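You operate a simulated robot arm through the tools that you are given. There is no shell and no other tool. Be economical: measure what you need, move in short steps, check, and stop when the job is done.

The job below is to be done with a simulated two-armed robot. You get a single attempt, and the scene is never put back.

## Task
Put the red-tipped pale block in the red-rimmed pan. Pick up the bottle brush with one hand, pass it to the other hand and put it on the open cabinet top. Put the blue mug in the basin. Take the small brown brush and leave it on top of the purple card sleeve. Put the soap carton on the left end of the sink counter. Open the left sink drawer, take the twine carton and leave it in the inside of the left sink drawer and shut the drawer again. Fetch the green-dot nail brush and set it on the serving tray. Take the small green brush on the wide white table left front and put it away on the top of the low stand. Take the blue bead cord loop and put it on the top of the low stand. Take the pink tumbler and leave it on top of the pink dessert glass. Put the green soap on top of the blue goblet. The order is free. Set down upright: blue mug, soap carton, twine carton, small green brush, pink tumbler.

Only the result counts: the job must be done as asked and must still hold three seconds after the hand-in. Knocking over, shifting, dropping, spilling or breaking anything else fails it.

## Robot
Two 7-joint arms with fingered hands on one trunk, on a base that drives. Base frame: it is fixed to the floor where the robot stands at the start and does not move with it; the origin is under the middle of the robot, x ahead of it, y to its left, z up; the surface under the hand at the start is at about z = 0.792. Units: m, rad, N and s.
The left shoulder is at the start at [0.088, 0.17, 1.161], the right one opposite. With the tool pointing down near the work surface each hand reaches from about 0.32 to 0.78 m from the robot's upright axis, wherever it stands, measured 20 degrees to its own side. Places, roughly: basin [0.6, 2.1, 0.6]; blue bead cord loop (8x5x2 cm) [-0.7, -3.4, 0.8]; blue goblet (10x9x13 cm) [-0.5, -3.3, 0.9]; blue mug (12x8x9 cm) [-0.4, 3.3, 0.9]; bottle brush (34x6x6 cm) [0.7, 1.1, 1]; green soap (4x6x3 cm) [-1, -3.4, 0.8]; green-dot nail brush (18x5x6 cm) [-4.2, -0.1, 0.8]; inside of the left sink drawer [0.5, 2.6, 0.5]; left end of the sink counter (32x19 cm) [0.48, 3.26, 0.78]; left sink drawer [0.5, 2.6, 0.6]; open cabinet top [-0.9, 3.1, 0.9]; pink dessert glass (9x9x9 cm) [-1.4, -3.3, 0.8]; pink tumbler (7x6x16 cm) [-0.8, -3.4, 0.9]; purple card sleeve (8x8x6 cm) [-0.7, 3.2, 0.9]; red-rimmed pan (21x28x4 cm) [-1, 3.1, 0.9]; red-tipped pale block (18x5x3 cm) [0.6, 0.1, 0.9]; serving tray (25x41x4 cm) [-3.4, 0.7, 0.8]; small brown brush (8x4x6 cm) [-0.6, 3.1, 0.9]; small green brush (4x7x4 cm) [-3.9, -0.5, 0.8]; soap carton [-1, 3, 0.5]; top of the low stand [-2, -3.3, 0.6]; twine carton [-1, 3, 1]. Payload 4 kg a hand.
Tool frame (each hand has its own): the origin (TCP) lies between the finger pads and is the grasp point; the fingertips stand 0.026 m ahead of it; z points along the fingers, y is the line along which they close. Largest opening 0.132 m; the body of the gripper starts 0.073 m behind the TCP. The gripper is a hand of 4 fingers: y runs from the thumb to the fingers, the wrist lies at [0, 0, -0.224] in the tool frame.
Orientation is that of the tool frame in the base frame, as a unit quaternion [x, y, z, w]. With the fingers straight down and closing along the base's y, the tool's x points along the base's -x, its y along +y and its z along -z.

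## Interface
- The arms move only by the tool nudge_tool. It takes "left_increments", "right_increments" or both (then of equal length, played together; a hand with none holds still); each is text: rows parted by semicolons, each of 6 numbers parted by spaces: the shift along the base's x, y, z in units of 20 mm (1.0 is 20 mm), then the turn, a rotation vector about the base's x, y, z in units of 5 degrees (1.0 is 5 degrees). In form: x y z wx wy wz; .... A call has 1 to 12 rows; each row shifts and turns the commanded pose from where the row before left it. A call with a number of a shift or a turn outside -1 to 1 is refused whole. Rows are played at 5 a second. More than 0.05 m and 0.15 rad between two rows, and nothing of the call is played. Where a pose cannot be reached the arm comes as near as it can. A force on the tool above 40 N (or 10 N above the force at the start of the call, whichever is more), or a blocked arm, ends the call early, and 0.2 s more pass. In this call time passes only in rows, and 0.2 s behind the last. The reply holds the time, the measured pose of the TCP, the force on the tool along the base axes, the opening and the grip force, in the units named above and with some noise, with the torque about the TCP (base axes, N m) and any sound that the robot's microphone picked up, and new pictures: "pictures" is both (left out), scene, wrist or none (wrist: the cameras of the hands that moved).
- Cameras (640 x 400 px; columns grow to the right, rows downward): "scene" is now at [0.1831, 0.0129, 1.3493]; the picture's right is [0.13, -0.99, 0.00], its down [-0.45, -0.06, -0.89] and it looks along [0.88, 0.12, -0.46] (base axes); focal length 272 px, centre (320, 200). "left" rides on the left gripper at [-0.073, 0.006, -0.093] in its tool frame; the picture's right is [-0.08, -1.00, 0.00], its down [0.78, -0.06, -0.62] and it looks along [0.62, -0.05, 0.79] (tool axes); focal length 230 px, centre (320, 200). "right" rides on the right gripper at [0.073, 0.006, -0.094] in its tool frame; the picture's right is [-0.08, 1.00, 0.00], its down [-0.78, -0.06, -0.62] and it looks along [-0.61, -0.05, 0.79] (tool axes); focal length 230 px, centre (320, 200). There is no depth. A picture from a camera that has moved, and an enlarged one, comes with that camera's place and axes in the base frame and with its lens.
- move_column(by): slides the trunk up (or, below 0, down) by that many m; the arms and the scene camera ride with it, the base frame stays. It gives what a move gives, with no picture.
- base_move(legs): drives the robot by 1 to 6 legs, each [ahead, left, turn to the left] in m, m and rad, along the robot's own axes; the way and the turn of a leg run together, so that a leg with both is an arc; at most 1.5 m and 3.142 rad a leg. The arms and the cameras ride along, it lands a little off, and it stops where it bumps. It gives what a move gives, and a new picture of the scene camera.
- set_fingers(finger1, finger2, finger3, thumb_bend, hand): sets how far each is bent, from 0 (flat) to 100 (curled in); at 30 the hand is open as for a grip, at 70 the pads meet at the TCP. One left out holds its place. A second passes; each finger stops where it meets its share of the squeeze, and holds until it gets a number again. It is the only way to open and close the hand. It gives what a move gives, with no picture; readings hold the bend of each and the force on the fingers (four entries, about 0 where the hand has none), thumb and palm.
- head_to(pan, tilt): turns the head with the scene camera to pan (to the left, within 1.396 rad either way) and tilt (down, from -0.506 to 1.204), counted from straight ahead of the robot. It gives what a move gives, and a new picture of the scene camera.
- close_up(camera, box): a new picture of the part [left, top, right, bottom] of that camera's present view, enlarged. No time passes.
- hand_in(): hands the job in; it is judged then, once.

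Go step by step. Nothing tells you exact positions but the pictures and the camera data: compare them with the known pose of the tool, close in by small moves and look again before you grip or let go. The budget is 577 turns and 360 pictures, counting those below and the enlarged ones. Unless the task says otherwise, let go and move clear before handing in.

The tools are called as name(argument=value, ...) on one line, values as JSON. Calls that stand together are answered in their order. nudge_tool: Moves the arms, as the interface text tells. Its arguments: {"type":"object","properties":{"left_increments":{"type":"string"},"right_increments":{"type":"string"},"pictures":{"type":"string","enum":["both","scene","wrist","none"]}},"required":[]} The other tools are called the same way: move_column (by) slides the trunk up or down; set_fingers (finger1, finger2, finger3, thumb_bend, hand) moves the fingers one by one; base_move (legs) drives the base; head_to (pan, tilt) turns the head that bears the scene camera; close_up (camera, box) takes an enlarged picture of a part of a camera's view; hand_in () hands the job in.

At the start:

```text
time_s: 0.0
left_tcp_pos: [0.401, 0.2273, 1.2109]
left_tool_rot: [0.0, 1.0, 0.0, 0.002]
left_force: [0.6, 0.3, 0.5]
left_torque: [-0.03, -0.01, -0.02]
left_width: 0.1316
left_finger_force: 0.2
left_shape: jaw
left_bend: [30.0, 30.0, 30.0, 30.0]
left_finger forces: [0.1, 0.1, 0.0, 0.0, 0.0, 0.0]
right_tcp_pos: [0.5488, -0.1415, 1.1292]
right_tool_rot: [-0.001, 1.0, 0.0, 0.001]
right_force: [0.2, 0.3, -0.3]
right_torque: [0.0, 0.01, -0.01]
right_width: 0.1318
right_finger_force: 0.2
right_shape: jaw
right_bend: [30.0, 30.0, 30.0, 30.0]
right_finger forces: [0.0, 0.1, 0.1, 0.0, 0.1, 0.0]
trunk travel left (down, up): [-0.175, 0.176]
robot x, y, heading: [-0.0011, -0.0005, -0.0]
head pan, tilt: [0.133, 0.476]
```

scene: 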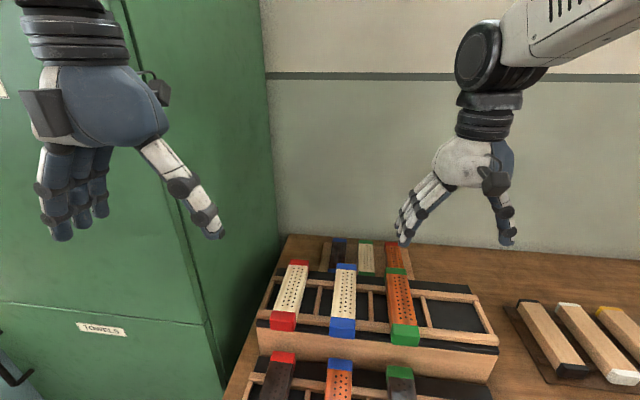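
right: 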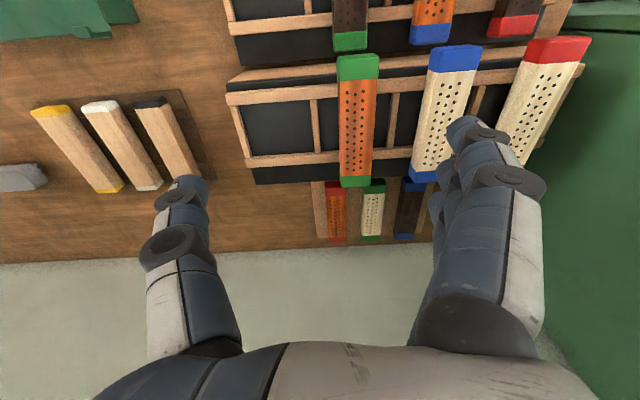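
left: 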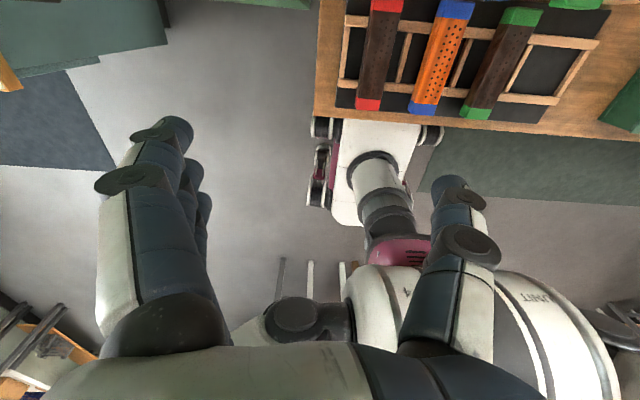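

The pale block with red tips sits on the upper rack around (0.61, 0.135, 0.89). I'll bring the left hand over it while moving the right hand aside, then check.

nudge_tool(left_increments="1 -0.5 0 0 0 0;1 -0.5 0 0 0 0;1 -0.5 0 0 0 0;1 -0.5 0 0 0 0;1 -0.5 -0.5 0 0 0;1 -0.5 -1 0 0 0;1 -0.5 -1 0 0 0;1 -0.5 -1 0 0 0;1 -0.5 -1 0 0 0;1 0 -1 0 0 0;0.4 0 -1 0 0 0", right_increments="0 -1 0 0 0 0;0 -1 0 0 0 0;0 -1 0 0 0 0;0 -1 0 0 0 0;0 -1 0 0 0 0;0 -1 0 0 0 0;0 -1 0 0 0 0;0 0 0 0 0 0;0 0 0 0 0 0;0 0 0 0 0 0;0 0 0 0 0 0", pictures="both")

```text
time_s: 2.4
left_tcp_pos: [0.5979, 0.1299, 1.0928]
left_tool_rot: [0.002, 1.0, 0.003, 0.01]
left_force: [0.6, 0.1, 0.2]
left_torque: [0.0, -0.02, 0.0]
left_width: 0.1319
left_finger_force: 0.0
left_shape: jaw
left_bend: [30.0, 30.0, 30.0, 30.0]
left_finger forces: [0.0, 0.1, 0.0, 0.1, 0.1, 0.0]
right_tcp_pos: [0.5373, -0.2883, 1.1362]
right_tool_rot: [0.0, 1.0, 0.003, 0.007]
right_force: [0.6, -0.1, -0.2]
right_torque: [0.0, 0.01, 0.0]
right_width: 0.1317
right_finger_force: 0.1
right_shape: jaw
right_bend: [30.0, 30.0, 30.0, 30.0]
right_finger forces: [0.0, 0.0, 0.0, 0.1, 0.1, 0.0]
trunk travel left (down, up): [-0.175, 0.176]
robot x, y, heading: [-0.0019, 0.0002, -0.003]
head pan, tilt: [0.133, 0.476]
camera scene: at [0.1679, 0.0054, 1.3525], right [0.13, -0.99, 0.0], down [-0.45, -0.06, -0.89], along [0.89, 0.12, -0.45], focal length 272 px, centre (320, 200)
camera right: at [0.4619, -0.2831, 1.2285], right [0.08, 1.0, 0.01], down [0.78, -0.06, 0.63], along [0.63, -0.04, -0.78], focal length 230 px, centre (320, 200)
camera left: at [0.6679, 0.1336, 1.1885], right [0.07, -1.0, 0.0], down [-0.8, -0.06, 0.6], along [-0.6, -0.04, -0.8], focal length 230 px, centre (320, 200)
```

scene: 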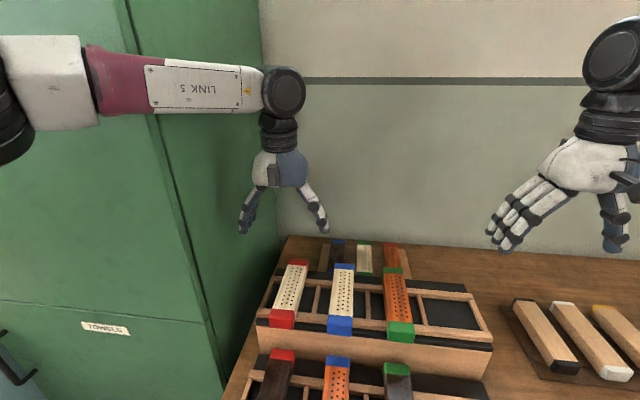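
right: 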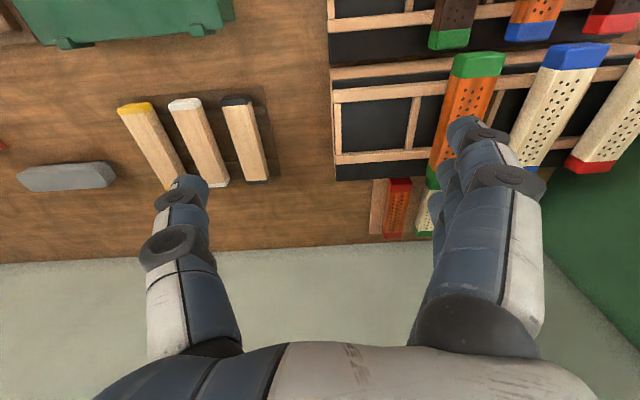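
left: 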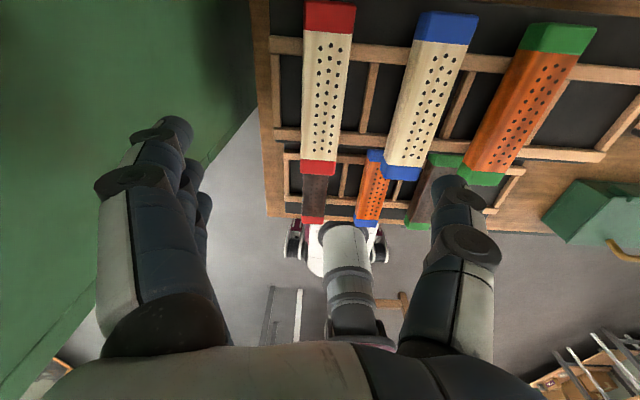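

The block's centre is about (0.602, 0.126), aligned with x, with the top at about z=0.895. I'll narrow the fingers, descend and check.

set_fingers(hand="left", finger1=42, finger2=42, finger3=42, thumb_bend=42)

nudge_tool(left_increments="0 -0.2 -1 0 0 0;0 0 -1 0 0 0;0 0 -1 0 0 0;0 0 -1 0 0 0;0 0 -1 0 0 0;0 0 -1 0 0 0;0 0 -1 0 0 0", pictures="wrist")

close_up(camera="scene", box=[200, 180, 360, 340])

```text
time_s: 3.4
left_tcp_pos: [0.5974, 0.1294, 1.0913]
left_tool_rot: [0.001, 1.0, 0.003, 0.01]
left_force: [0.2, -0.4, -0.4]
left_torque: [-0.01, -0.01, -0.03]
left_width: 0.0978
left_finger_force: 0.1
left_shape: fingers
left_bend: [42.0, 42.0, 42.0, 42.0]
left_finger forces: [0.1, 0.1, 0.0, 0.0, 0.1, 0.0]
right_tcp_pos: [0.5367, -0.2904, 1.1339]
right_tool_rot: [0.0, 1.0, 0.004, 0.006]
right_force: [0.0, -0.1, 0.5]
right_torque: [-0.05, 0.02, -0.01]
right_width: 0.1317
right_finger_force: 0.0
right_shape: jaw
right_bend: [30.0, 30.0, 30.0, 30.0]
right_finger forces: [0.1, 0.0, 0.0, 0.0, 0.0, 0.0]
trunk travel left (down, up): [-0.175, 0.176]
robot x, y, heading: [0.0014, -0.0008, 0.002]
head pan, tilt: [0.133, 0.476]
```

```text
time_s: 5.2
left_tcp_pos: [0.5913, 0.116, 0.9674]
left_tool_rot: [0.007, 1.0, 0.002, 0.022]
left_force: [0.6, -0.3, 0.2]
left_torque: [0.0, -0.01, -0.03]
left_width: 0.0979
left_finger_force: 0.1
left_shape: fingers
left_bend: [42.0, 42.0, 42.0, 42.0]
left_finger forces: [0.0, 0.1, 0.0, 0.0, 0.0, 0.0]
right_tcp_pos: [0.5262, -0.2924, 1.135]
right_tool_rot: [0.0, 1.0, 0.005, 0.01]
right_force: [-0.3, -0.4, -1.0]
right_torque: [0.06, -0.07, -0.01]
right_width: 0.1319
right_finger_force: 0.0
right_shape: jaw
right_bend: [30.0, 30.0, 30.0, 30.0]
right_finger forces: [0.0, 0.0, 0.0, 0.1, 0.0, 0.1]
trunk travel left (down, up): [-0.175, 0.176]
robot x, y, heading: [-0.0022, -0.0009, 0.001]
head pan, tilt: [0.133, 0.476]
stopped in row 7 (left hand): the arm was blocked; the commanded pose is now the measured one
camera left: at [0.6597, 0.1192, 1.0631], right [0.06, -1.0, 0.0], down [-0.81, -0.05, 0.58], along [-0.58, -0.04, -0.81], focal length 230 px, centre (320, 200)
```

left: 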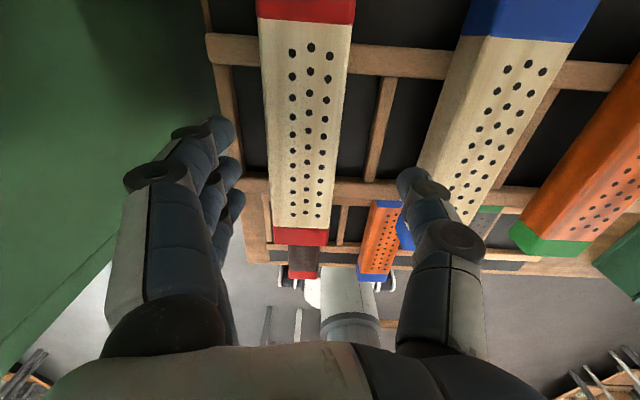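

```text
2.50 times, centred on (280, 260) of scene
camera zoom: at [0.1562, -0.0001, 1.3522], right [0.13, -0.99, -0.01], down [-0.44, -0.05, -0.9], along [0.89, 0.12, -0.44], focal length 680 px, centre (420, 50)
```

zoom: 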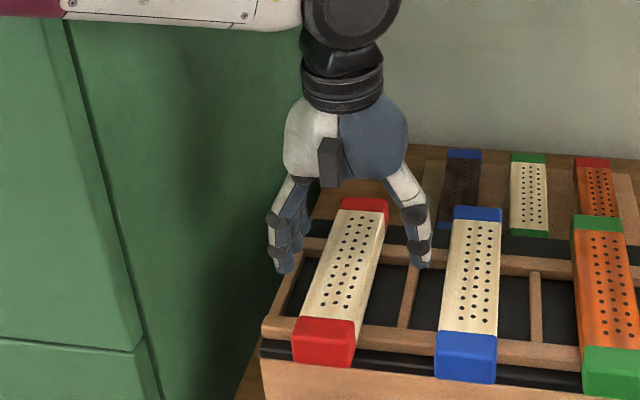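

The left arm was blocked and the trunk shifted back slightly, so its elbow is probably touching the green cabinet. I'll retract the left hand and use the right instead.

nudge_tool(left_increments="0 0 1 0 0 0;0 0 1 0 0 0;0 0 1 0 0 0;0 0 1 0 0 0;0 0 1 0 0 0;-0.5 0 1 0 0 0;-1 0.2 0 0 0 0;-1 0.5 0 0 0 0;-1 0.5 0 0 0 0;-1 0.5 0 0 0 0;-1 0.5 0 0 0 0;-1 0.5 0 0 0 0", pictures="none")

nudge_tool(left_increments="-1 0.5 0 0 0 0;-1 0.5 0 0 0 0;-1 0.5 0 0 0 0", pictures="scene")

```text
time_s: 7.8
left_tcp_pos: [0.4805, 0.1828, 1.0696]
left_tool_rot: [0.004, 1.0, -0.002, 0.01]
left_force: [-0.8, 0.1, -0.1]
left_torque: [-0.01, 0.0, -0.01]
left_width: 0.0975
left_finger_force: 0.2
left_shape: fingers
left_bend: [42.0, 42.0, 42.0, 42.0]
left_finger forces: [0.0, 0.0, 0.0, 0.0, 0.0, 0.0]
right_tcp_pos: [0.5478, -0.2813, 1.1299]
right_tool_rot: [0.0, 1.0, 0.001, -0.001]
right_force: [-0.3, -0.3, -0.2]
right_torque: [0.01, -0.02, -0.01]
right_width: 0.1316
right_finger_force: 0.1
right_shape: jaw
right_bend: [30.0, 30.0, 30.0, 30.0]
right_finger forces: [0.0, 0.1, 0.0, 0.0, 0.1, 0.1]
trunk travel left (down, up): [-0.175, 0.176]
robot x, y, heading: [0.0012, -0.0027, 0.004]
head pan, tilt: [0.133, 0.476]
```

```text
time_s: 8.6
left_tcp_pos: [0.4194, 0.2132, 1.0695]
left_tool_rot: [0.003, 1.0, -0.002, 0.009]
left_force: [0.5, 0.3, -0.9]
left_torque: [0.0, 0.03, -0.02]
left_width: 0.0975
left_finger_force: 0.0
left_shape: fingers
left_bend: [42.0, 42.0, 42.0, 42.0]
left_finger forces: [0.0, 0.0, 0.0, 0.0, 0.0, 0.1]
right_tcp_pos: [0.5475, -0.2814, 1.1293]
right_tool_rot: [0.0, 1.0, 0.0, 0.001]
right_force: [0.3, 0.0, -0.3]
right_torque: [-0.04, 0.01, -0.02]
right_width: 0.1318
right_finger_force: 0.0
right_shape: jaw
right_bend: [30.0, 30.0, 30.0, 30.0]
right_finger forces: [0.1, 0.1, 0.0, 0.1, 0.0, 0.1]
trunk travel left (down, up): [-0.175, 0.176]
robot x, y, heading: [0.0001, 0.003, 0.002]
head pan, tilt: [0.133, 0.476]
camera scene: at [0.1819, 0.0132, 1.3495], right [0.13, -0.99, 0.0], down [-0.45, -0.06, -0.89], along [0.88, 0.12, -0.46], focal length 272 px, centre (320, 200)
```

scene: 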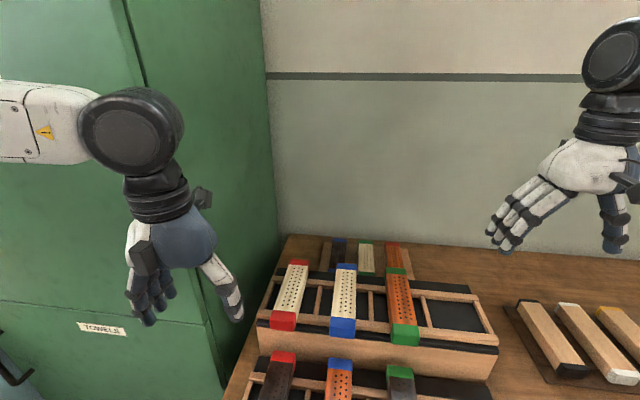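

Contact cleared and nothing moved. Left hand goes further back, right hand comes over the block with narrowed fingers.

set_fingers(hand="right", finger1=42, finger2=42, finger3=42, thumb_bend=42)

nudge_tool(left_increments="-1 0.8 0 0 0 0;-1 0.8 0 0 0 0;-1 0.8 0 0 0 0;-1 0.8 0 0 0 0;-1 0.8 0 0 0 0;0 0 0 0 0 0;0 0 0 0 0 0;0 0 0 0 0 0;0 0 0 0 0 0;0 0 0 0 0 0;0 0 0 0 0 0;0 0 0 0 0 0", right_increments="0.3 1 -0.3 0 0 0;0.3 1 -0.3 0 0 0;0.3 1 -0.3 0 0 0;0.3 1 -0.3 0 0 0;0.3 1 -0.3 0 0 0;0.3 1 -0.3 0 0 0;0.3 1 -0.3 0 0 0;0.3 1 -0.3 0 0 0;0 1 -0.3 0 0 0;0 1 -0.3 0 0 0;0 1 -0.3 0 0 0;0 1 -0.3 0 0 0", pictures="none")

nudge_tool(right_increments="0 1 0 0 0 0;0 1 0 0 0 0;0 1 0 0 0 0;0 1 0 0 0 0;0 1 0 0 0 0;0 1 0 0 0 0;0 1 0 0 0 0;0 1 0 0 0 0;0 0.35 0 0 0 0", pictures="both")

```text
time_s: 9.6
left_tcp_pos: [0.4202, 0.2123, 1.069]
left_tool_rot: [0.002, 1.0, -0.002, 0.009]
left_force: [-0.3, -0.6, 0.4]
left_torque: [-0.05, -0.03, 0.01]
left_width: 0.0976
left_finger_force: 0.2
left_shape: fingers
left_bend: [42.0, 42.0, 42.0, 42.0]
left_finger forces: [0.0, 0.0, 0.1, 0.1, 0.0, 0.0]
right_tcp_pos: [0.5486, -0.2833, 1.1295]
right_tool_rot: [0.0, 1.0, 0.0, -0.001]
right_force: [0.5, -0.1, 0.5]
right_torque: [-0.01, 0.0, 0.0]
right_width: 0.098
right_finger_force: 0.0
right_shape: fingers
right_bend: [42.0, 42.0, 42.0, 42.0]
right_finger forces: [0.0, 0.0, 0.0, 0.0, 0.1, 0.0]
trunk travel left (down, up): [-0.175, 0.176]
robot x, y, heading: [0.0007, -0.0002, -0.001]
head pan, tilt: [0.133, 0.476]
```

```text
time_s: 12.2
left_tcp_pos: [0.3196, 0.2925, 1.0683]
left_tool_rot: [0.003, 1.0, -0.002, 0.008]
left_force: [0.7, 0.2, 0.1]
left_torque: [0.01, 0.01, -0.01]
left_width: 0.0977
left_finger_force: 0.0
left_shape: fingers
left_bend: [42.0, 42.0, 42.0, 42.0]
left_finger forces: [0.0, 0.0, 0.0, 0.0, 0.0, 0.0]
right_tcp_pos: [0.597, -0.0418, 1.0576]
right_tool_rot: [0.0, 1.0, 0.0, 0.0]
right_force: [0.0, 0.4, 0.3]
right_torque: [0.01, -0.01, 0.02]
right_width: 0.098
right_finger_force: 0.0
right_shape: fingers
right_bend: [42.0, 42.0, 42.0, 42.0]
right_finger forces: [0.0, 0.0, 0.1, 0.1, 0.0, 0.1]
trunk travel left (down, up): [-0.175, 0.176]
robot x, y, heading: [0.0007, -0.0016, -0.0]
head pan, tilt: [0.133, 0.476]
```

```text
time_s: 14.4
left_tcp_pos: [0.3206, 0.2912, 1.0694]
left_tool_rot: [0.002, 1.0, -0.002, 0.009]
left_force: [-0.5, -0.3, -0.4]
left_torque: [-0.02, 0.0, 0.01]
left_width: 0.0975
left_finger_force: 0.1
left_shape: fingers
left_bend: [42.0, 42.0, 42.0, 42.0]
left_finger forces: [0.0, 0.0, 0.0, 0.0, 0.0, 0.1]
right_tcp_pos: [0.6298, 0.0825, 1.084]
right_tool_rot: [0.046, 0.998, 0.032, 0.006]
right_force: [-0.3, 0.3, -0.4]
right_torque: [0.02, -0.02, 0.01]
right_width: 0.0977
right_finger_force: 0.0
right_shape: fingers
right_bend: [42.0, 42.0, 42.0, 42.0]
right_finger forces: [0.0, 0.0, 0.0, 0.1, 0.1, 0.1]
trunk travel left (down, up): [-0.175, 0.176]
robot x, y, heading: [0.0035, 0.0006, 0.0]
head pan, tilt: [0.133, 0.476]
stopped in row 9 (right hand): the arm was blocked; the commanded pose is now the measured one
camera scene: at [0.1827, 0.0123, 1.3493], right [0.13, -0.99, 0.0], down [-0.46, -0.06, -0.89], along [0.88, 0.12, -0.46], focal length 272 px, centre (320, 200)
camera right: at [0.5557, 0.0888, 1.1779], right [0.17, 0.98, 0.06], down [0.77, -0.17, 0.62], along [0.62, -0.06, -0.78], focal length 230 px, centre (320, 200)
```

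scene: 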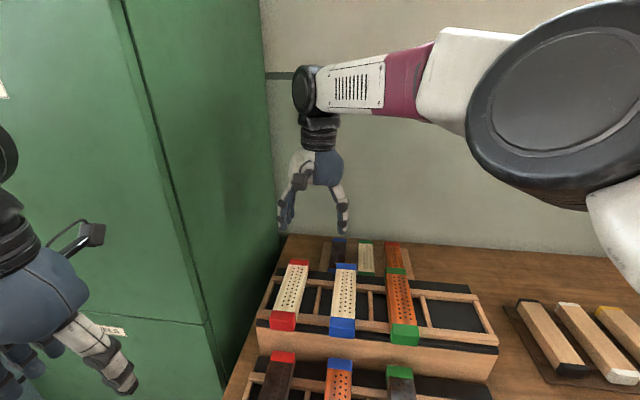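
right: 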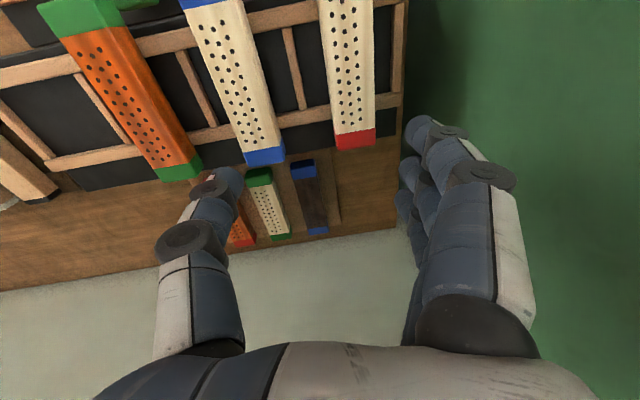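

The right arm is at its cross-body limit. I'll pull both hands back a bit and drive the base 0.25 m left so the right hand gets at the block straight on.

nudge_tool(left_increments="-1 0 0 0 0 0;-1 0 0 0 0 0;-1 0 0 0 0 0;-1 0 0 0 0 0;0 0 0 0 0 0;0 0 0 0 0 0;0 0 0 0 0 0;0 0 0 0 0 0;0 0 0 0 0 0;0 0 0 0 0 0;0 0 0 0 0 0;0 0 0 0 0 0", right_increments="0 -1 0 0 0 0;0 -1 0 0 0 0;-0.3 -1 0 0 0 0;-0.3 -1 0 0 0 0;-0.3 -1 0 0 0 0;-0.3 -1 0 0 0 0;-0.4 -1 0 0 0 0;0 -1 0 0 0 0;0 -1 0 0 0 0;0 -1 0 0 0 0;0 -1 0 0 0 0;0 -1 0 0 0 0", pictures="none")

base_move(legs=[[0, 0.25, 0]])

```text
time_s: 17.0
left_tcp_pos: [0.2865, 0.3047, 1.1029]
left_tool_rot: [0.003, 1.0, -0.002, 0.007]
left_force: [-0.5, 0.0, 0.0]
left_torque: [0.02, 0.0, 0.01]
left_width: 0.0974
left_finger_force: 0.1
left_shape: fingers
left_bend: [42.0, 42.0, 42.0, 42.0]
left_finger forces: [0.0, 0.0, 0.0, 0.0, 0.1, 0.1]
left hand out of reach, approached as far as the arm can: row 1, 2, 3, 4
right_tcp_pos: [0.5956, -0.1541, 1.0853]
right_tool_rot: [0.041, 0.999, 0.028, 0.007]
right_force: [0.2, 0.9, 0.2]
right_torque: [0.03, 0.0, -0.01]
right_width: 0.0979
right_finger_force: 0.0
right_shape: fingers
right_bend: [42.0, 42.0, 42.0, 42.0]
right_finger forces: [0.0, 0.0, 0.0, 0.1, 0.1, 0.1]
trunk travel left (down, up): [-0.175, 0.176]
robot x, y, heading: [-0.0022, -0.0017, -0.004]
head pan, tilt: [0.133, 0.476]
```

```text
time_s: 19.8
left_tcp_pos: [0.2871, 0.5537, 1.1026]
left_tool_rot: [0.003, 1.0, -0.002, 0.007]
left_force: [0.7, -0.3, -0.3]
left_torque: [0.0, 0.03, 0.02]
left_width: 0.0975
left_finger_force: 0.0
left_shape: fingers
left_bend: [42.0, 42.0, 42.0, 42.0]
left_finger forces: [0.0, 0.0, 0.1, 0.0, 0.0, 0.0]
right_tcp_pos: [0.5949, 0.0946, 1.0847]
right_tool_rot: [0.044, 0.999, 0.029, 0.006]
right_force: [-0.1, -0.6, 0.7]
right_torque: [0.02, 0.01, 0.0]
right_width: 0.0977
right_finger_force: 0.0
right_shape: fingers
right_bend: [42.0, 42.0, 42.0, 42.0]
right_finger forces: [0.0, 0.0, 0.0, 0.0, 0.0, 0.0]
trunk travel left (down, up): [-0.175, 0.176]
robot x, y, heading: [0.0003, 0.2478, -0.004]
head pan, tilt: [0.133, 0.476]
camera scene: at [0.1826, 0.2612, 1.3493], right [0.13, -0.99, 0.0], down [-0.45, -0.06, -0.89], along [0.88, 0.12, -0.46], focal length 272 px, centre (320, 200)
```

scene: 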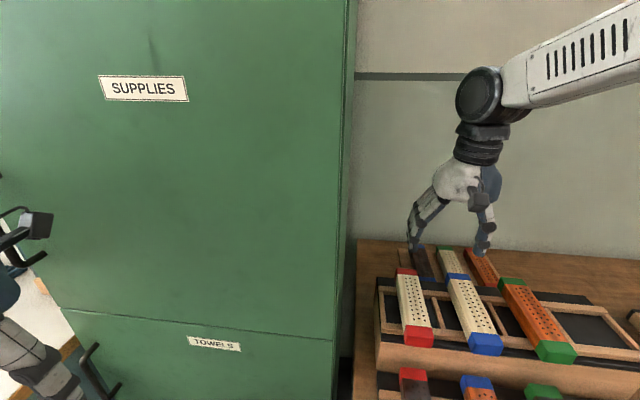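

Robot is now better placed. I'll level the right hand and move it over the block, then look.

nudge_tool(right_increments="0 0.8 0 -0.33 0.07 0.5;0 0.77 0 -0.33 0.07 0.5;0 0 -1 0 0 0;0 0 -1 0 0 0", pictures="wrist")

```text
time_s: 20.8
left_tcp_pos: [0.2871, 0.5539, 1.1021]
left_tool_rot: [0.002, 1.0, -0.001, 0.007]
left_force: [0.8, -0.7, -0.6]
left_torque: [0.0, 0.0, -0.03]
left_width: 0.0978
left_finger_force: 0.1
left_shape: fingers
left_bend: [42.0, 42.0, 42.0, 42.0]
left_finger forces: [0.0, 0.0, 0.0, 0.0, 0.1, 0.0]
right_tcp_pos: [0.5946, 0.1261, 1.0442]
right_tool_rot: [-0.002, 1.0, 0.0, 0.0]
right_force: [0.3, 0.3, -0.5]
right_torque: [0.01, 0.01, 0.01]
right_width: 0.0977
right_finger_force: 0.1
right_shape: fingers
right_bend: [42.0, 42.0, 42.0, 42.0]
right_finger forces: [0.0, 0.0, 0.0, 0.0, 0.1, 0.0]
trunk travel left (down, up): [-0.175, 0.176]
robot x, y, heading: [-0.0017, 0.2486, 0.002]
head pan, tilt: [0.133, 0.476]
camera right: at [0.5222, 0.1321, 1.1373], right [0.07, 1.0, 0.0], down [0.79, -0.06, 0.62], along [0.61, -0.05, -0.79], focal length 230 px, centre (320, 200)
```

right: 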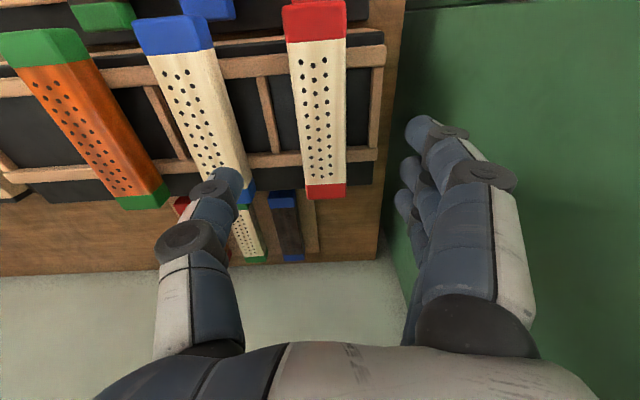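

Block is centred between the fingers; I'll descend to grasp height and close.

nudge_tool(right_increments="0.3 0 -1 0 0 0;0 0 -1 0 0 0;0 0 -1 0 0 0;0 0 -1 0 0 0;0 0 -1 0 0 0;0 0 -1 0 0 0;0 0 -1 0 0 0;0 0 -0.1 0 0 0", pictures="wrist")

close_up(camera="scene", box=[340, 200, 500, 360])

```text
time_s: 22.6
left_tcp_pos: [0.2831, 0.5541, 1.1037]
left_tool_rot: [0.003, 1.0, -0.002, 0.01]
left_force: [-1.2, 0.1, -0.4]
left_torque: [0.02, -0.04, 0.0]
left_width: 0.0976
left_finger_force: 0.1
left_shape: fingers
left_bend: [42.0, 42.0, 42.0, 42.0]
left_finger forces: [0.0, 0.0, 0.0, 0.0, 0.1, 0.0]
right_tcp_pos: [0.603, 0.1258, 0.9119]
right_tool_rot: [0.0, 1.0, 0.001, 0.01]
right_force: [-5.7, -2.0, 30.6]
right_torque: [0.56, 0.69, 0.19]
right_width: 0.1004
right_finger_force: 15.3
right_shape: fingers
right_bend: [43.0, 42.0, 42.0, 42.0]
right_finger forces: [16.3, 4.3, 0.3, 0.0, 9.9, 0.0]
trunk travel left (down, up): [-0.175, 0.176]
robot x, y, heading: [-0.0023, 0.2509, -0.0]
head pan, tilt: [0.133, 0.476]
stopped in row 8 (right hand): the force on the tool passed its limit at 49 N (the readings are from after the stop); the commanded pose is now the measured one
camera right: at [0.5281, 0.1315, 1.0048], right [0.08, 1.0, 0.0], down [0.77, -0.06, 0.63], along [0.63, -0.05, -0.78], focal length 230 px, centre (320, 200)
```

right: 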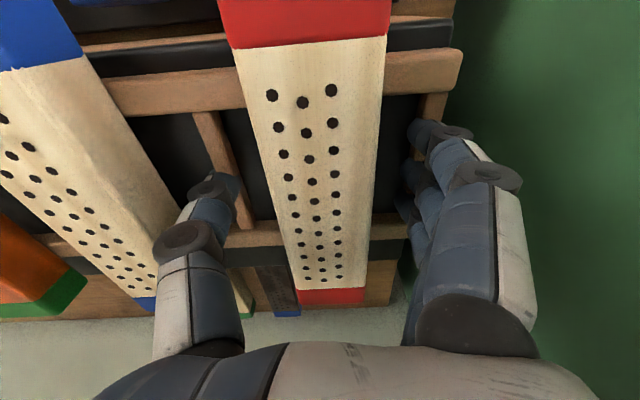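

```text
2.50 times, centred on (420, 280) of scene
camera zoom: at [0.1784, 0.2609, 1.3503], right [0.13, -0.99, 0.0], down [-0.45, -0.06, -0.89], along [0.88, 0.12, -0.46], focal length 680 px, centre (70, 0)
```

zoom: 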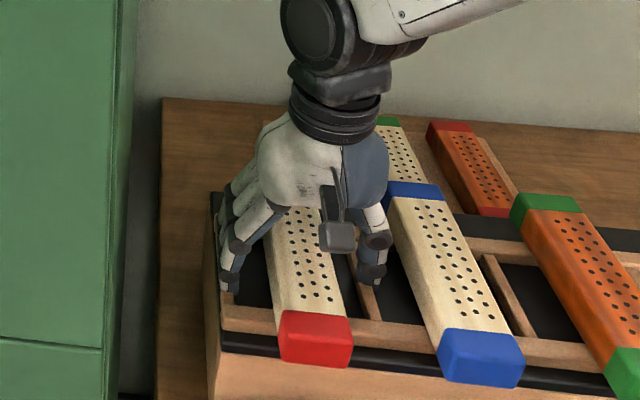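

Fingertips touched the frame at z=0.912, which is about the block's mid-height. I'll raise 4 mm and close.

nudge_tool(right_increments="0 0 0.25 0 0 0", pictures="none")

set_fingers(hand="right", finger1=70, finger2=70, finger3=70, thumb_bend=70)

nudge_tool(right_increments="0 0 1 0 0 0;0 0 1 0 0 0;0 0 1 0 0 0;0 0 1 0 0 0;0 0 1 0 0 0;0 0 1 0 0 0;0 0 1 0 0 0", pictures="both")

```text
time_s: 23.0
left_tcp_pos: [0.2854, 0.5546, 1.1028]
left_tool_rot: [0.003, 1.0, -0.001, 0.008]
left_force: [-0.3, -0.1, -0.1]
left_torque: [-0.02, -0.01, 0.02]
left_width: 0.0975
left_finger_force: 0.1
left_shape: fingers
left_bend: [42.0, 42.0, 42.0, 42.0]
left_finger forces: [0.1, 0.0, 0.0, 0.1, 0.1, 0.0]
right_tcp_pos: [0.6034, 0.1248, 0.9128]
right_tool_rot: [-0.001, 1.0, 0.002, 0.004]
right_force: [-1.3, -0.8, 17.5]
right_torque: [0.58, 0.23, -0.11]
right_width: 0.1003
right_finger_force: 8.9
right_shape: fingers
right_bend: [42.0, 42.0, 42.0, 42.0]
right_finger forces: [7.7, 3.9, 2.7, 0.1, 3.7, 0.1]
trunk travel left (down, up): [-0.175, 0.176]
robot x, y, heading: [-0.0008, 0.2484, 0.005]
head pan, tilt: [0.133, 0.476]
```

```text
time_s: 24.0
left_tcp_pos: [0.2857, 0.5536, 1.1026]
left_tool_rot: [0.002, 1.0, -0.002, 0.008]
left_force: [-0.4, 0.3, -0.8]
left_torque: [0.01, 0.01, 0.01]
left_width: 0.0974
left_finger_force: 0.2
left_shape: fingers
left_bend: [42.0, 42.0, 42.0, 42.0]
left_finger forces: [0.1, 0.0, 0.0, 0.0, 0.0, 0.0]
right_tcp_pos: [0.6038, 0.1255, 0.9129]
right_tool_rot: [-0.001, 1.0, 0.001, 0.005]
right_force: [0.6, -6.9, 14.1]
right_torque: [-0.7, 0.0, 0.03]
right_width: 0.0339
right_finger_force: 20.7
right_shape: fingers
right_bend: [67.0, 67.0, 67.0, 66.0]
right_finger forces: [4.3, 4.2, 3.7, 0.1, 28.7, 0.0]
trunk travel left (down, up): [-0.175, 0.176]
robot x, y, heading: [-0.0035, 0.2468, -0.001]
head pan, tilt: [0.133, 0.476]
```

```text
time_s: 25.6
left_tcp_pos: [0.2854, 0.5532, 1.103]
left_tool_rot: [0.002, 1.0, -0.001, 0.008]
left_force: [0.3, 0.2, -0.7]
left_torque: [0.02, 0.02, 0.0]
left_width: 0.0973
left_finger_force: 0.0
left_shape: fingers
left_bend: [42.0, 42.0, 42.0, 42.0]
left_finger forces: [0.1, 0.0, 0.0, 0.0, 0.0, 0.0]
right_tcp_pos: [0.6041, 0.1254, 1.0525]
right_tool_rot: [-0.001, 1.0, 0.0, 0.005]
right_force: [-0.6, 0.3, -2.1]
right_torque: [0.03, -0.04, 0.01]
right_width: 0.033
right_finger_force: 16.5
right_shape: fingers
right_bend: [67.0, 67.0, 67.0, 66.0]
right_finger forces: [5.6, 5.3, 5.0, 0.0, 16.9, 0.0]
trunk travel left (down, up): [-0.175, 0.176]
robot x, y, heading: [-0.0041, 0.2443, 0.001]
head pan, tilt: [0.133, 0.476]
camera scene: at [0.1822, 0.2607, 1.3494], right [0.13, -0.99, 0.0], down [-0.45, -0.06, -0.89], along [0.88, 0.12, -0.46], focal length 272 px, centre (320, 200)
camera right: at [0.5299, 0.1311, 1.1455], right [0.08, 1.0, 0.0], down [0.78, -0.06, 0.62], along [0.62, -0.05, -0.78], focal length 230 px, centre (320, 200)
```

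scene: 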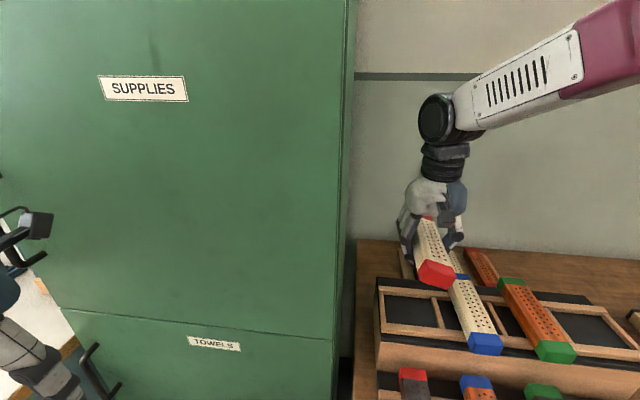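
right: 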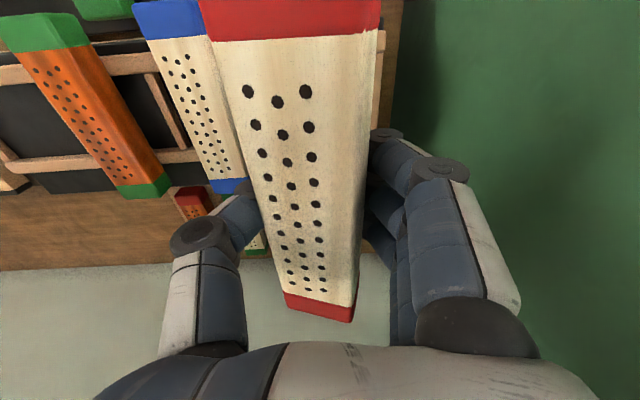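

The block is held. I'll lift it further and back the robot away, then look left for the bottle brush.

nudge_tool(right_increments="0 0 1 0 0 0;0 0 1 0 0 0;0 -0.5 1 0 0 0;-1 -0.5 0 0 0 0;-1 -0.5 0 0 0 0;-1 -0.5 0 0 0 0;-1 0 0 0 0 0;-1 0 0 0 0 0", pictures="none")

base_move(legs=[[-0.4, 0, 0], [0, 0.65, 0]])

head_to(pan=0.5, tilt=0.4)

```text
time_s: 27.4
left_tcp_pos: [0.2868, 0.5533, 1.1025]
left_tool_rot: [0.003, 1.0, -0.001, 0.007]
left_force: [-1.0, 1.0, -0.1]
left_torque: [0.01, -0.01, -0.02]
left_width: 0.0977
left_finger_force: 0.0
left_shape: fingers
left_bend: [42.0, 42.0, 42.0, 42.0]
left_finger forces: [0.0, 0.1, 0.1, 0.0, 0.1, 0.0]
right_tcp_pos: [0.5036, 0.0853, 1.1117]
right_tool_rot: [-0.001, 1.0, 0.001, 0.005]
right_force: [0.2, 0.3, -1.9]
right_torque: [0.02, -0.01, 0.0]
right_width: 0.033
right_finger_force: 16.5
right_shape: fingers
right_bend: [67.0, 67.0, 67.0, 66.0]
right_finger forces: [5.7, 5.3, 5.0, 0.0, 16.8, 0.0]
trunk travel left (down, up): [-0.175, 0.176]
robot x, y, heading: [0.002, 0.25, 0.001]
head pan, tilt: [0.133, 0.476]
```

```text
time_s: 35.7
left_tcp_pos: [-0.1188, 1.2081, 1.1021]
left_tool_rot: [0.002, 1.0, -0.001, 0.008]
left_force: [-0.2, 0.6, -0.1]
left_torque: [-0.01, 0.0, 0.0]
left_width: 0.0976
left_finger_force: 0.0
left_shape: fingers
left_bend: [42.0, 42.0, 42.0, 42.0]
left_finger forces: [0.1, 0.0, 0.0, 0.0, 0.0, 0.1]
right_tcp_pos: [0.1008, 0.7415, 1.1114]
right_tool_rot: [-0.002, 1.0, 0.001, 0.003]
right_force: [0.5, -0.2, -2.5]
right_torque: [0.01, -0.03, 0.01]
right_width: 0.0332
right_finger_force: 16.4
right_shape: fingers
right_bend: [67.0, 67.0, 67.0, 66.0]
right_finger forces: [5.7, 5.3, 5.1, 0.0, 16.8, 0.1]
trunk travel left (down, up): [-0.175, 0.176]
robot x, y, heading: [-0.407, 0.9007, -0.002]
head pan, tilt: [0.133, 0.476]
camera scene: at [-0.2214, 0.9148, 1.3493], right [0.13, -0.99, 0.0], down [-0.45, -0.06, -0.89], along [0.88, 0.12, -0.46], focal length 272 px, centre (320, 200)
```

scene: 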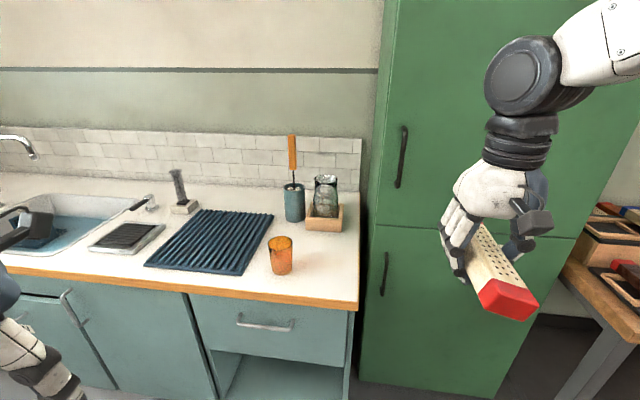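

```text
time_s: 36.5
left_tcp_pos: [-0.1181, 1.2075, 1.1013]
left_tool_rot: [0.002, 1.0, -0.002, 0.008]
left_force: [0.1, -0.5, 0.3]
left_torque: [0.03, -0.02, 0.0]
left_width: 0.0977
left_finger_force: 0.1
left_shape: fingers
left_bend: [42.0, 42.0, 42.0, 42.0]
left_finger forces: [0.1, 0.0, 0.0, 0.1, 0.1, 0.0]
right_tcp_pos: [0.1009, 0.7395, 1.1133]
right_tool_rot: [-0.001, 1.0, 0.001, 0.004]
right_force: [0.3, -0.5, -1.5]
right_torque: [-0.01, -0.04, 0.02]
right_width: 0.0331
right_finger_force: 16.4
right_shape: fingers
right_bend: [67.0, 67.0, 67.0, 66.0]
right_finger forces: [5.6, 5.2, 4.9, 0.0, 16.8, 0.0]
trunk travel left (down, up): [-0.175, 0.176]
robot x, y, heading: [-0.409, 0.9012, -0.002]
head pan, tilt: [0.499, 0.4]
camera scene: at [-0.2307, 0.9469, 1.3563], right [0.48, -0.88, 0.0], down [-0.34, -0.19, -0.92], along [0.81, 0.44, -0.39], focal length 272 px, centre (320, 200)
```

scene: 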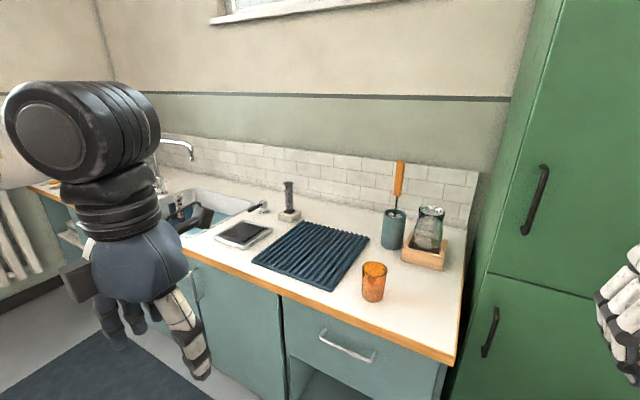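

The bottle brush stands in the blue holder, its orange handle around (0.7, 1.14), z 0.99–1.11. I'll tuck the right hand with the block in, and turn the left hand to point forward for a horizontal grasp.

nudge_tool(left_increments="1 0 0 0 -1 0;1 0 0 0 -1 0;1 0 0 0 -1 0;1 0 0 0 -1 0;1 0 0 0 -1 0;1 0 0 0 -1 0;1 0 0 0 -1 0;1 0 0 0 -1 0;1 0 0 0 -1 0", right_increments="-1 -0.5 0 0 0 0;-1 -0.5 0 0 0 0;-1 -0.5 0 0 0 0;-1 -0.5 0 0 0 0;-1 -0.5 0 0 0 0;-1 -0.5 0 0 0 0;-1 -0.5 0 0 0 0;0 0 0 0 0 0;0 0 0 0 0 0", pictures="none")

nudge_tool(left_increments="1 0 0 0 -1 0;1 0 0 0 -1 0;1 0 0 0 -1 0;0 0 0 0 -1 0;0 0 0 0 -1 0;0 0 0 0 -1 0;0 0 0 0 -1 0;0 0 0 0 -1 0;0 0 0 0 -1 0", pictures="wrist")

close_up(camera="scene", box=[340, 130, 500, 310])

```text
time_s: 38.5
left_tcp_pos: [0.0749, 1.2111, 1.1104]
left_tool_rot: [0.002, 0.921, -0.001, 0.39]
left_force: [0.2, 0.1, 0.0]
left_torque: [0.0, 0.0, 0.01]
left_width: 0.0976
left_finger_force: 0.1
left_shape: fingers
left_bend: [42.0, 42.0, 42.0, 42.0]
left_finger forces: [0.0, 0.0, 0.0, 0.0, 0.0, 0.0]
left hand out of reach, approached as far as the arm can: row 4, 6, 8
right_tcp_pos: [-0.0398, 0.6703, 1.1116]
right_tool_rot: [-0.002, 1.0, 0.001, 0.005]
right_force: [-0.9, 0.2, -1.7]
right_torque: [0.02, -0.02, 0.01]
right_width: 0.033
right_finger_force: 16.3
right_shape: fingers
right_bend: [67.0, 67.0, 67.0, 66.0]
right_finger forces: [5.9, 5.4, 5.0, 0.0, 16.8, 0.1]
trunk travel left (down, up): [-0.175, 0.176]
robot x, y, heading: [-0.4047, 0.8999, 0.001]
head pan, tilt: [0.499, 0.4]
```

```text
time_s: 40.5
left_tcp_pos: [0.1565, 1.2175, 1.1114]
left_tool_rot: [0.002, 0.701, 0.0, 0.713]
left_force: [0.1, 0.5, -0.6]
left_torque: [-0.02, 0.01, 0.01]
left_width: 0.0978
left_finger_force: 0.0
left_shape: fingers
left_bend: [42.0, 42.0, 42.0, 42.0]
left_finger forces: [0.1, 0.0, 0.0, 0.1, 0.1, 0.0]
left hand out of reach, approached as far as the arm can: row 4, 5, 6, 7
right_tcp_pos: [-0.0388, 0.671, 1.111]
right_tool_rot: [-0.001, 1.0, 0.001, 0.004]
right_force: [0.3, 0.4, -2.1]
right_torque: [-0.03, 0.03, 0.03]
right_width: 0.0328
right_finger_force: 16.2
right_shape: fingers
right_bend: [67.0, 67.0, 67.0, 66.0]
right_finger forces: [5.6, 5.5, 5.1, 0.0, 16.8, 0.1]
trunk travel left (down, up): [-0.175, 0.176]
robot x, y, heading: [-0.406, 0.9011, 0.002]
head pan, tilt: [0.499, 0.4]
camera left: at [0.0605, 1.2234, 1.1827], right [-0.01, -1.0, 0.07], down [-0.6, -0.06, -0.8], along [0.8, -0.05, -0.6], focal length 230 px, centre (320, 200)
```

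left: 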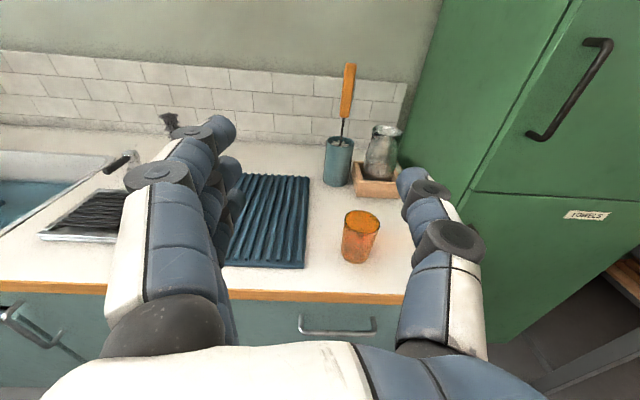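

```text
2.22 times, centred on (420, 220) of scene
camera zoom: at [-0.2306, 0.9469, 1.3563], right [0.48, -0.88, 0.0], down [-0.34, -0.19, -0.92], along [0.81, 0.44, -0.39], focal length 604 px, centre (98, 156)
```

zoom: 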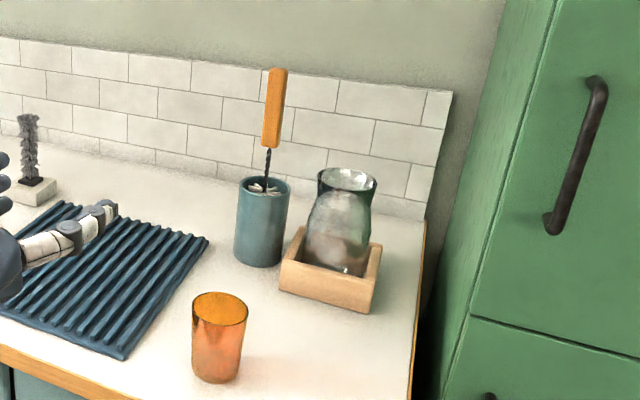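

Handle centre triangulates to (0.711, 1.14, 1.052). I'll drive 0.3 m ahead and align the left hand with it.

base_move(legs=[[0.3, 0, 0]])

nudge_tool(left_increments="0 -1 -0.7 0 0.1 0;0 -1 -0.7 0 0.1 0;0 -1 -0.7 0 0 0;0 -0.9 -0.9 0 0 0;1 0 0 0 0 0;1 0 0 0 0 0;1 0 0 0 0 0;1 0 0 0 0 0;1 0 0 0 0 0;1 0 0 0 0 0", pictures="wrist")

```text
time_s: 42.5
left_tcp_pos: [0.4528, 1.2179, 1.1107]
left_tool_rot: [0.003, 0.701, -0.001, 0.713]
left_force: [0.4, 0.3, 1.1]
left_torque: [-0.01, -0.01, 0.0]
left_width: 0.098
left_finger_force: 0.2
left_shape: fingers
left_bend: [42.0, 42.0, 42.0, 42.0]
left_finger forces: [0.1, 0.0, 0.0, 0.0, 0.0, 0.0]
right_tcp_pos: [0.2566, 0.672, 1.1119]
right_tool_rot: [-0.002, 1.0, 0.0, 0.004]
right_force: [0.4, 0.1, -1.5]
right_torque: [-0.02, 0.0, 0.01]
right_width: 0.0333
right_finger_force: 16.0
right_shape: fingers
right_bend: [67.0, 67.0, 67.0, 66.0]
right_finger forces: [5.7, 5.3, 5.1, 0.0, 16.8, 0.0]
trunk travel left (down, up): [-0.175, 0.176]
robot x, y, heading: [-0.1072, 0.9026, -0.0]
head pan, tilt: [0.499, 0.4]
camera scene: at [0.0651, 0.9474, 1.3563], right [0.48, -0.88, 0.0], down [-0.34, -0.19, -0.92], along [0.81, 0.44, -0.39], focal length 272 px, centre (320, 200)
```

scene: 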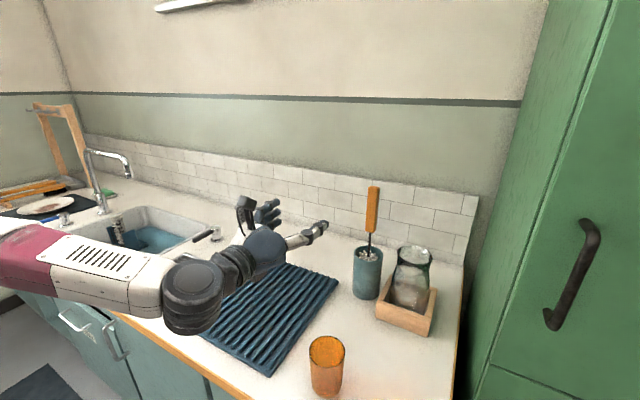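

```text
time_s: 44.7
left_tcp_pos: [0.5715, 1.141, 1.0503]
left_tool_rot: [0.002, 0.708, -0.001, 0.706]
left_force: [0.1, 0.6, -0.5]
left_torque: [0.01, 0.0, 0.0]
left_width: 0.0978
left_finger_force: 0.1
left_shape: fingers
left_bend: [42.0, 42.0, 42.0, 42.0]
left_finger forces: [0.1, 0.0, 0.0, 0.0, 0.0, 0.1]
right_tcp_pos: [0.2559, 0.6714, 1.1111]
right_tool_rot: [-0.002, 1.0, 0.001, 0.005]
right_force: [-0.1, -0.2, -2.5]
right_torque: [0.02, 0.02, -0.01]
right_width: 0.033
right_finger_force: 16.4
right_shape: fingers
right_bend: [67.0, 67.0, 67.0, 66.0]
right_finger forces: [5.7, 5.3, 5.1, 0.0, 16.7, 0.0]
trunk travel left (down, up): [-0.175, 0.176]
robot x, y, heading: [-0.1084, 0.9003, -0.001]
head pan, tilt: [0.499, 0.4]
camera left: at [0.4775, 1.1458, 1.124], right [0.0, -1.0, 0.07], down [-0.62, -0.06, -0.78], along [0.79, -0.05, -0.62], focal length 230 px, centre (320, 200)
```

left: 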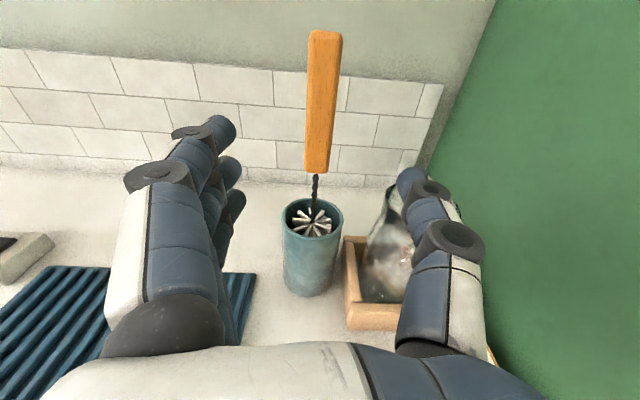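

Aligned. Advancing to the handle and closing.

nudge_tool(left_increments="1 0 0 0 0 0;1 0 0 0 0 0;1 0 0 0 0 0;1 0 0 0 0 0;1 0 0 0 0 0;1 0 0 0 0 0;0.9 0 0 0 0 0", pictures="wrist")

set_fingers(hand="left", finger1=70, finger2=70, finger3=70, thumb_bend=70)

```text
time_s: 46.3
left_tcp_pos: [0.7098, 1.1379, 1.0516]
left_tool_rot: [0.002, 0.708, -0.001, 0.706]
left_force: [-0.1, 0.0, -0.2]
left_torque: [0.0, 0.01, -0.01]
left_width: 0.0976
left_finger_force: 0.2
left_shape: fingers
left_bend: [42.0, 42.0, 42.0, 42.0]
left_finger forces: [0.0, 0.0, 0.1, 0.0, 0.0, 0.0]
right_tcp_pos: [0.2566, 0.6714, 1.1114]
right_tool_rot: [-0.002, 1.0, 0.001, 0.004]
right_force: [0.2, -0.3, -2.3]
right_torque: [0.04, -0.01, 0.0]
right_width: 0.0332
right_finger_force: 16.4
right_shape: fingers
right_bend: [67.0, 67.0, 67.0, 66.0]
right_finger forces: [5.8, 5.3, 5.0, 0.1, 16.7, 0.0]
trunk travel left (down, up): [-0.175, 0.176]
robot x, y, heading: [-0.1074, 0.9032, -0.0]
head pan, tilt: [0.499, 0.4]
camera left: at [0.6156, 1.145, 1.1243], right [0.0, -1.0, 0.07], down [-0.62, -0.06, -0.78], along [0.79, -0.05, -0.62], focal length 230 px, centre (320, 200)
```

left: 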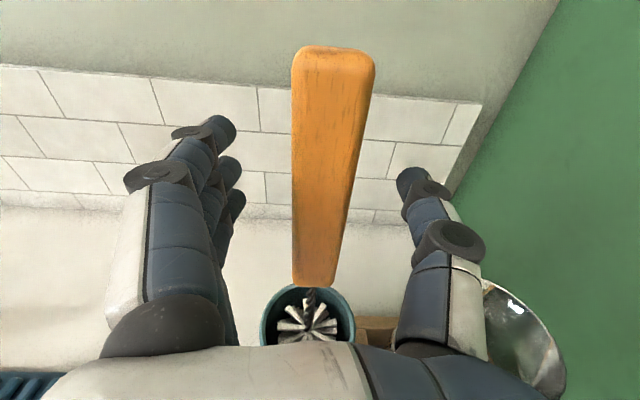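

```text
time_s: 47.3
left_tcp_pos: [0.7098, 1.1396, 1.0526]
left_tool_rot: [0.003, 0.708, -0.001, 0.706]
left_force: [0.6, -0.2, 0.4]
left_torque: [-0.03, -0.02, 0.0]
left_width: 0.0155
left_finger_force: 1.2
left_shape: fingers
left_bend: [70.0, 69.0, 69.0, 69.0]
left_finger forces: [0.2, 0.3, 0.5, 0.0, 1.2, 0.0]
right_tcp_pos: [0.2559, 0.671, 1.1113]
right_tool_rot: [-0.002, 1.0, 0.001, 0.004]
right_force: [-0.4, 0.3, -3.1]
right_torque: [0.01, -0.03, -0.01]
right_width: 0.0329
right_finger_force: 16.2
right_shape: fingers
right_bend: [67.0, 67.0, 67.0, 66.0]
right_finger forces: [5.6, 5.2, 5.0, 0.0, 16.7, 0.0]
trunk travel left (down, up): [-0.175, 0.176]
robot x, y, heading: [-0.1108, 0.9045, 0.002]
head pan, tilt: [0.499, 0.4]
```

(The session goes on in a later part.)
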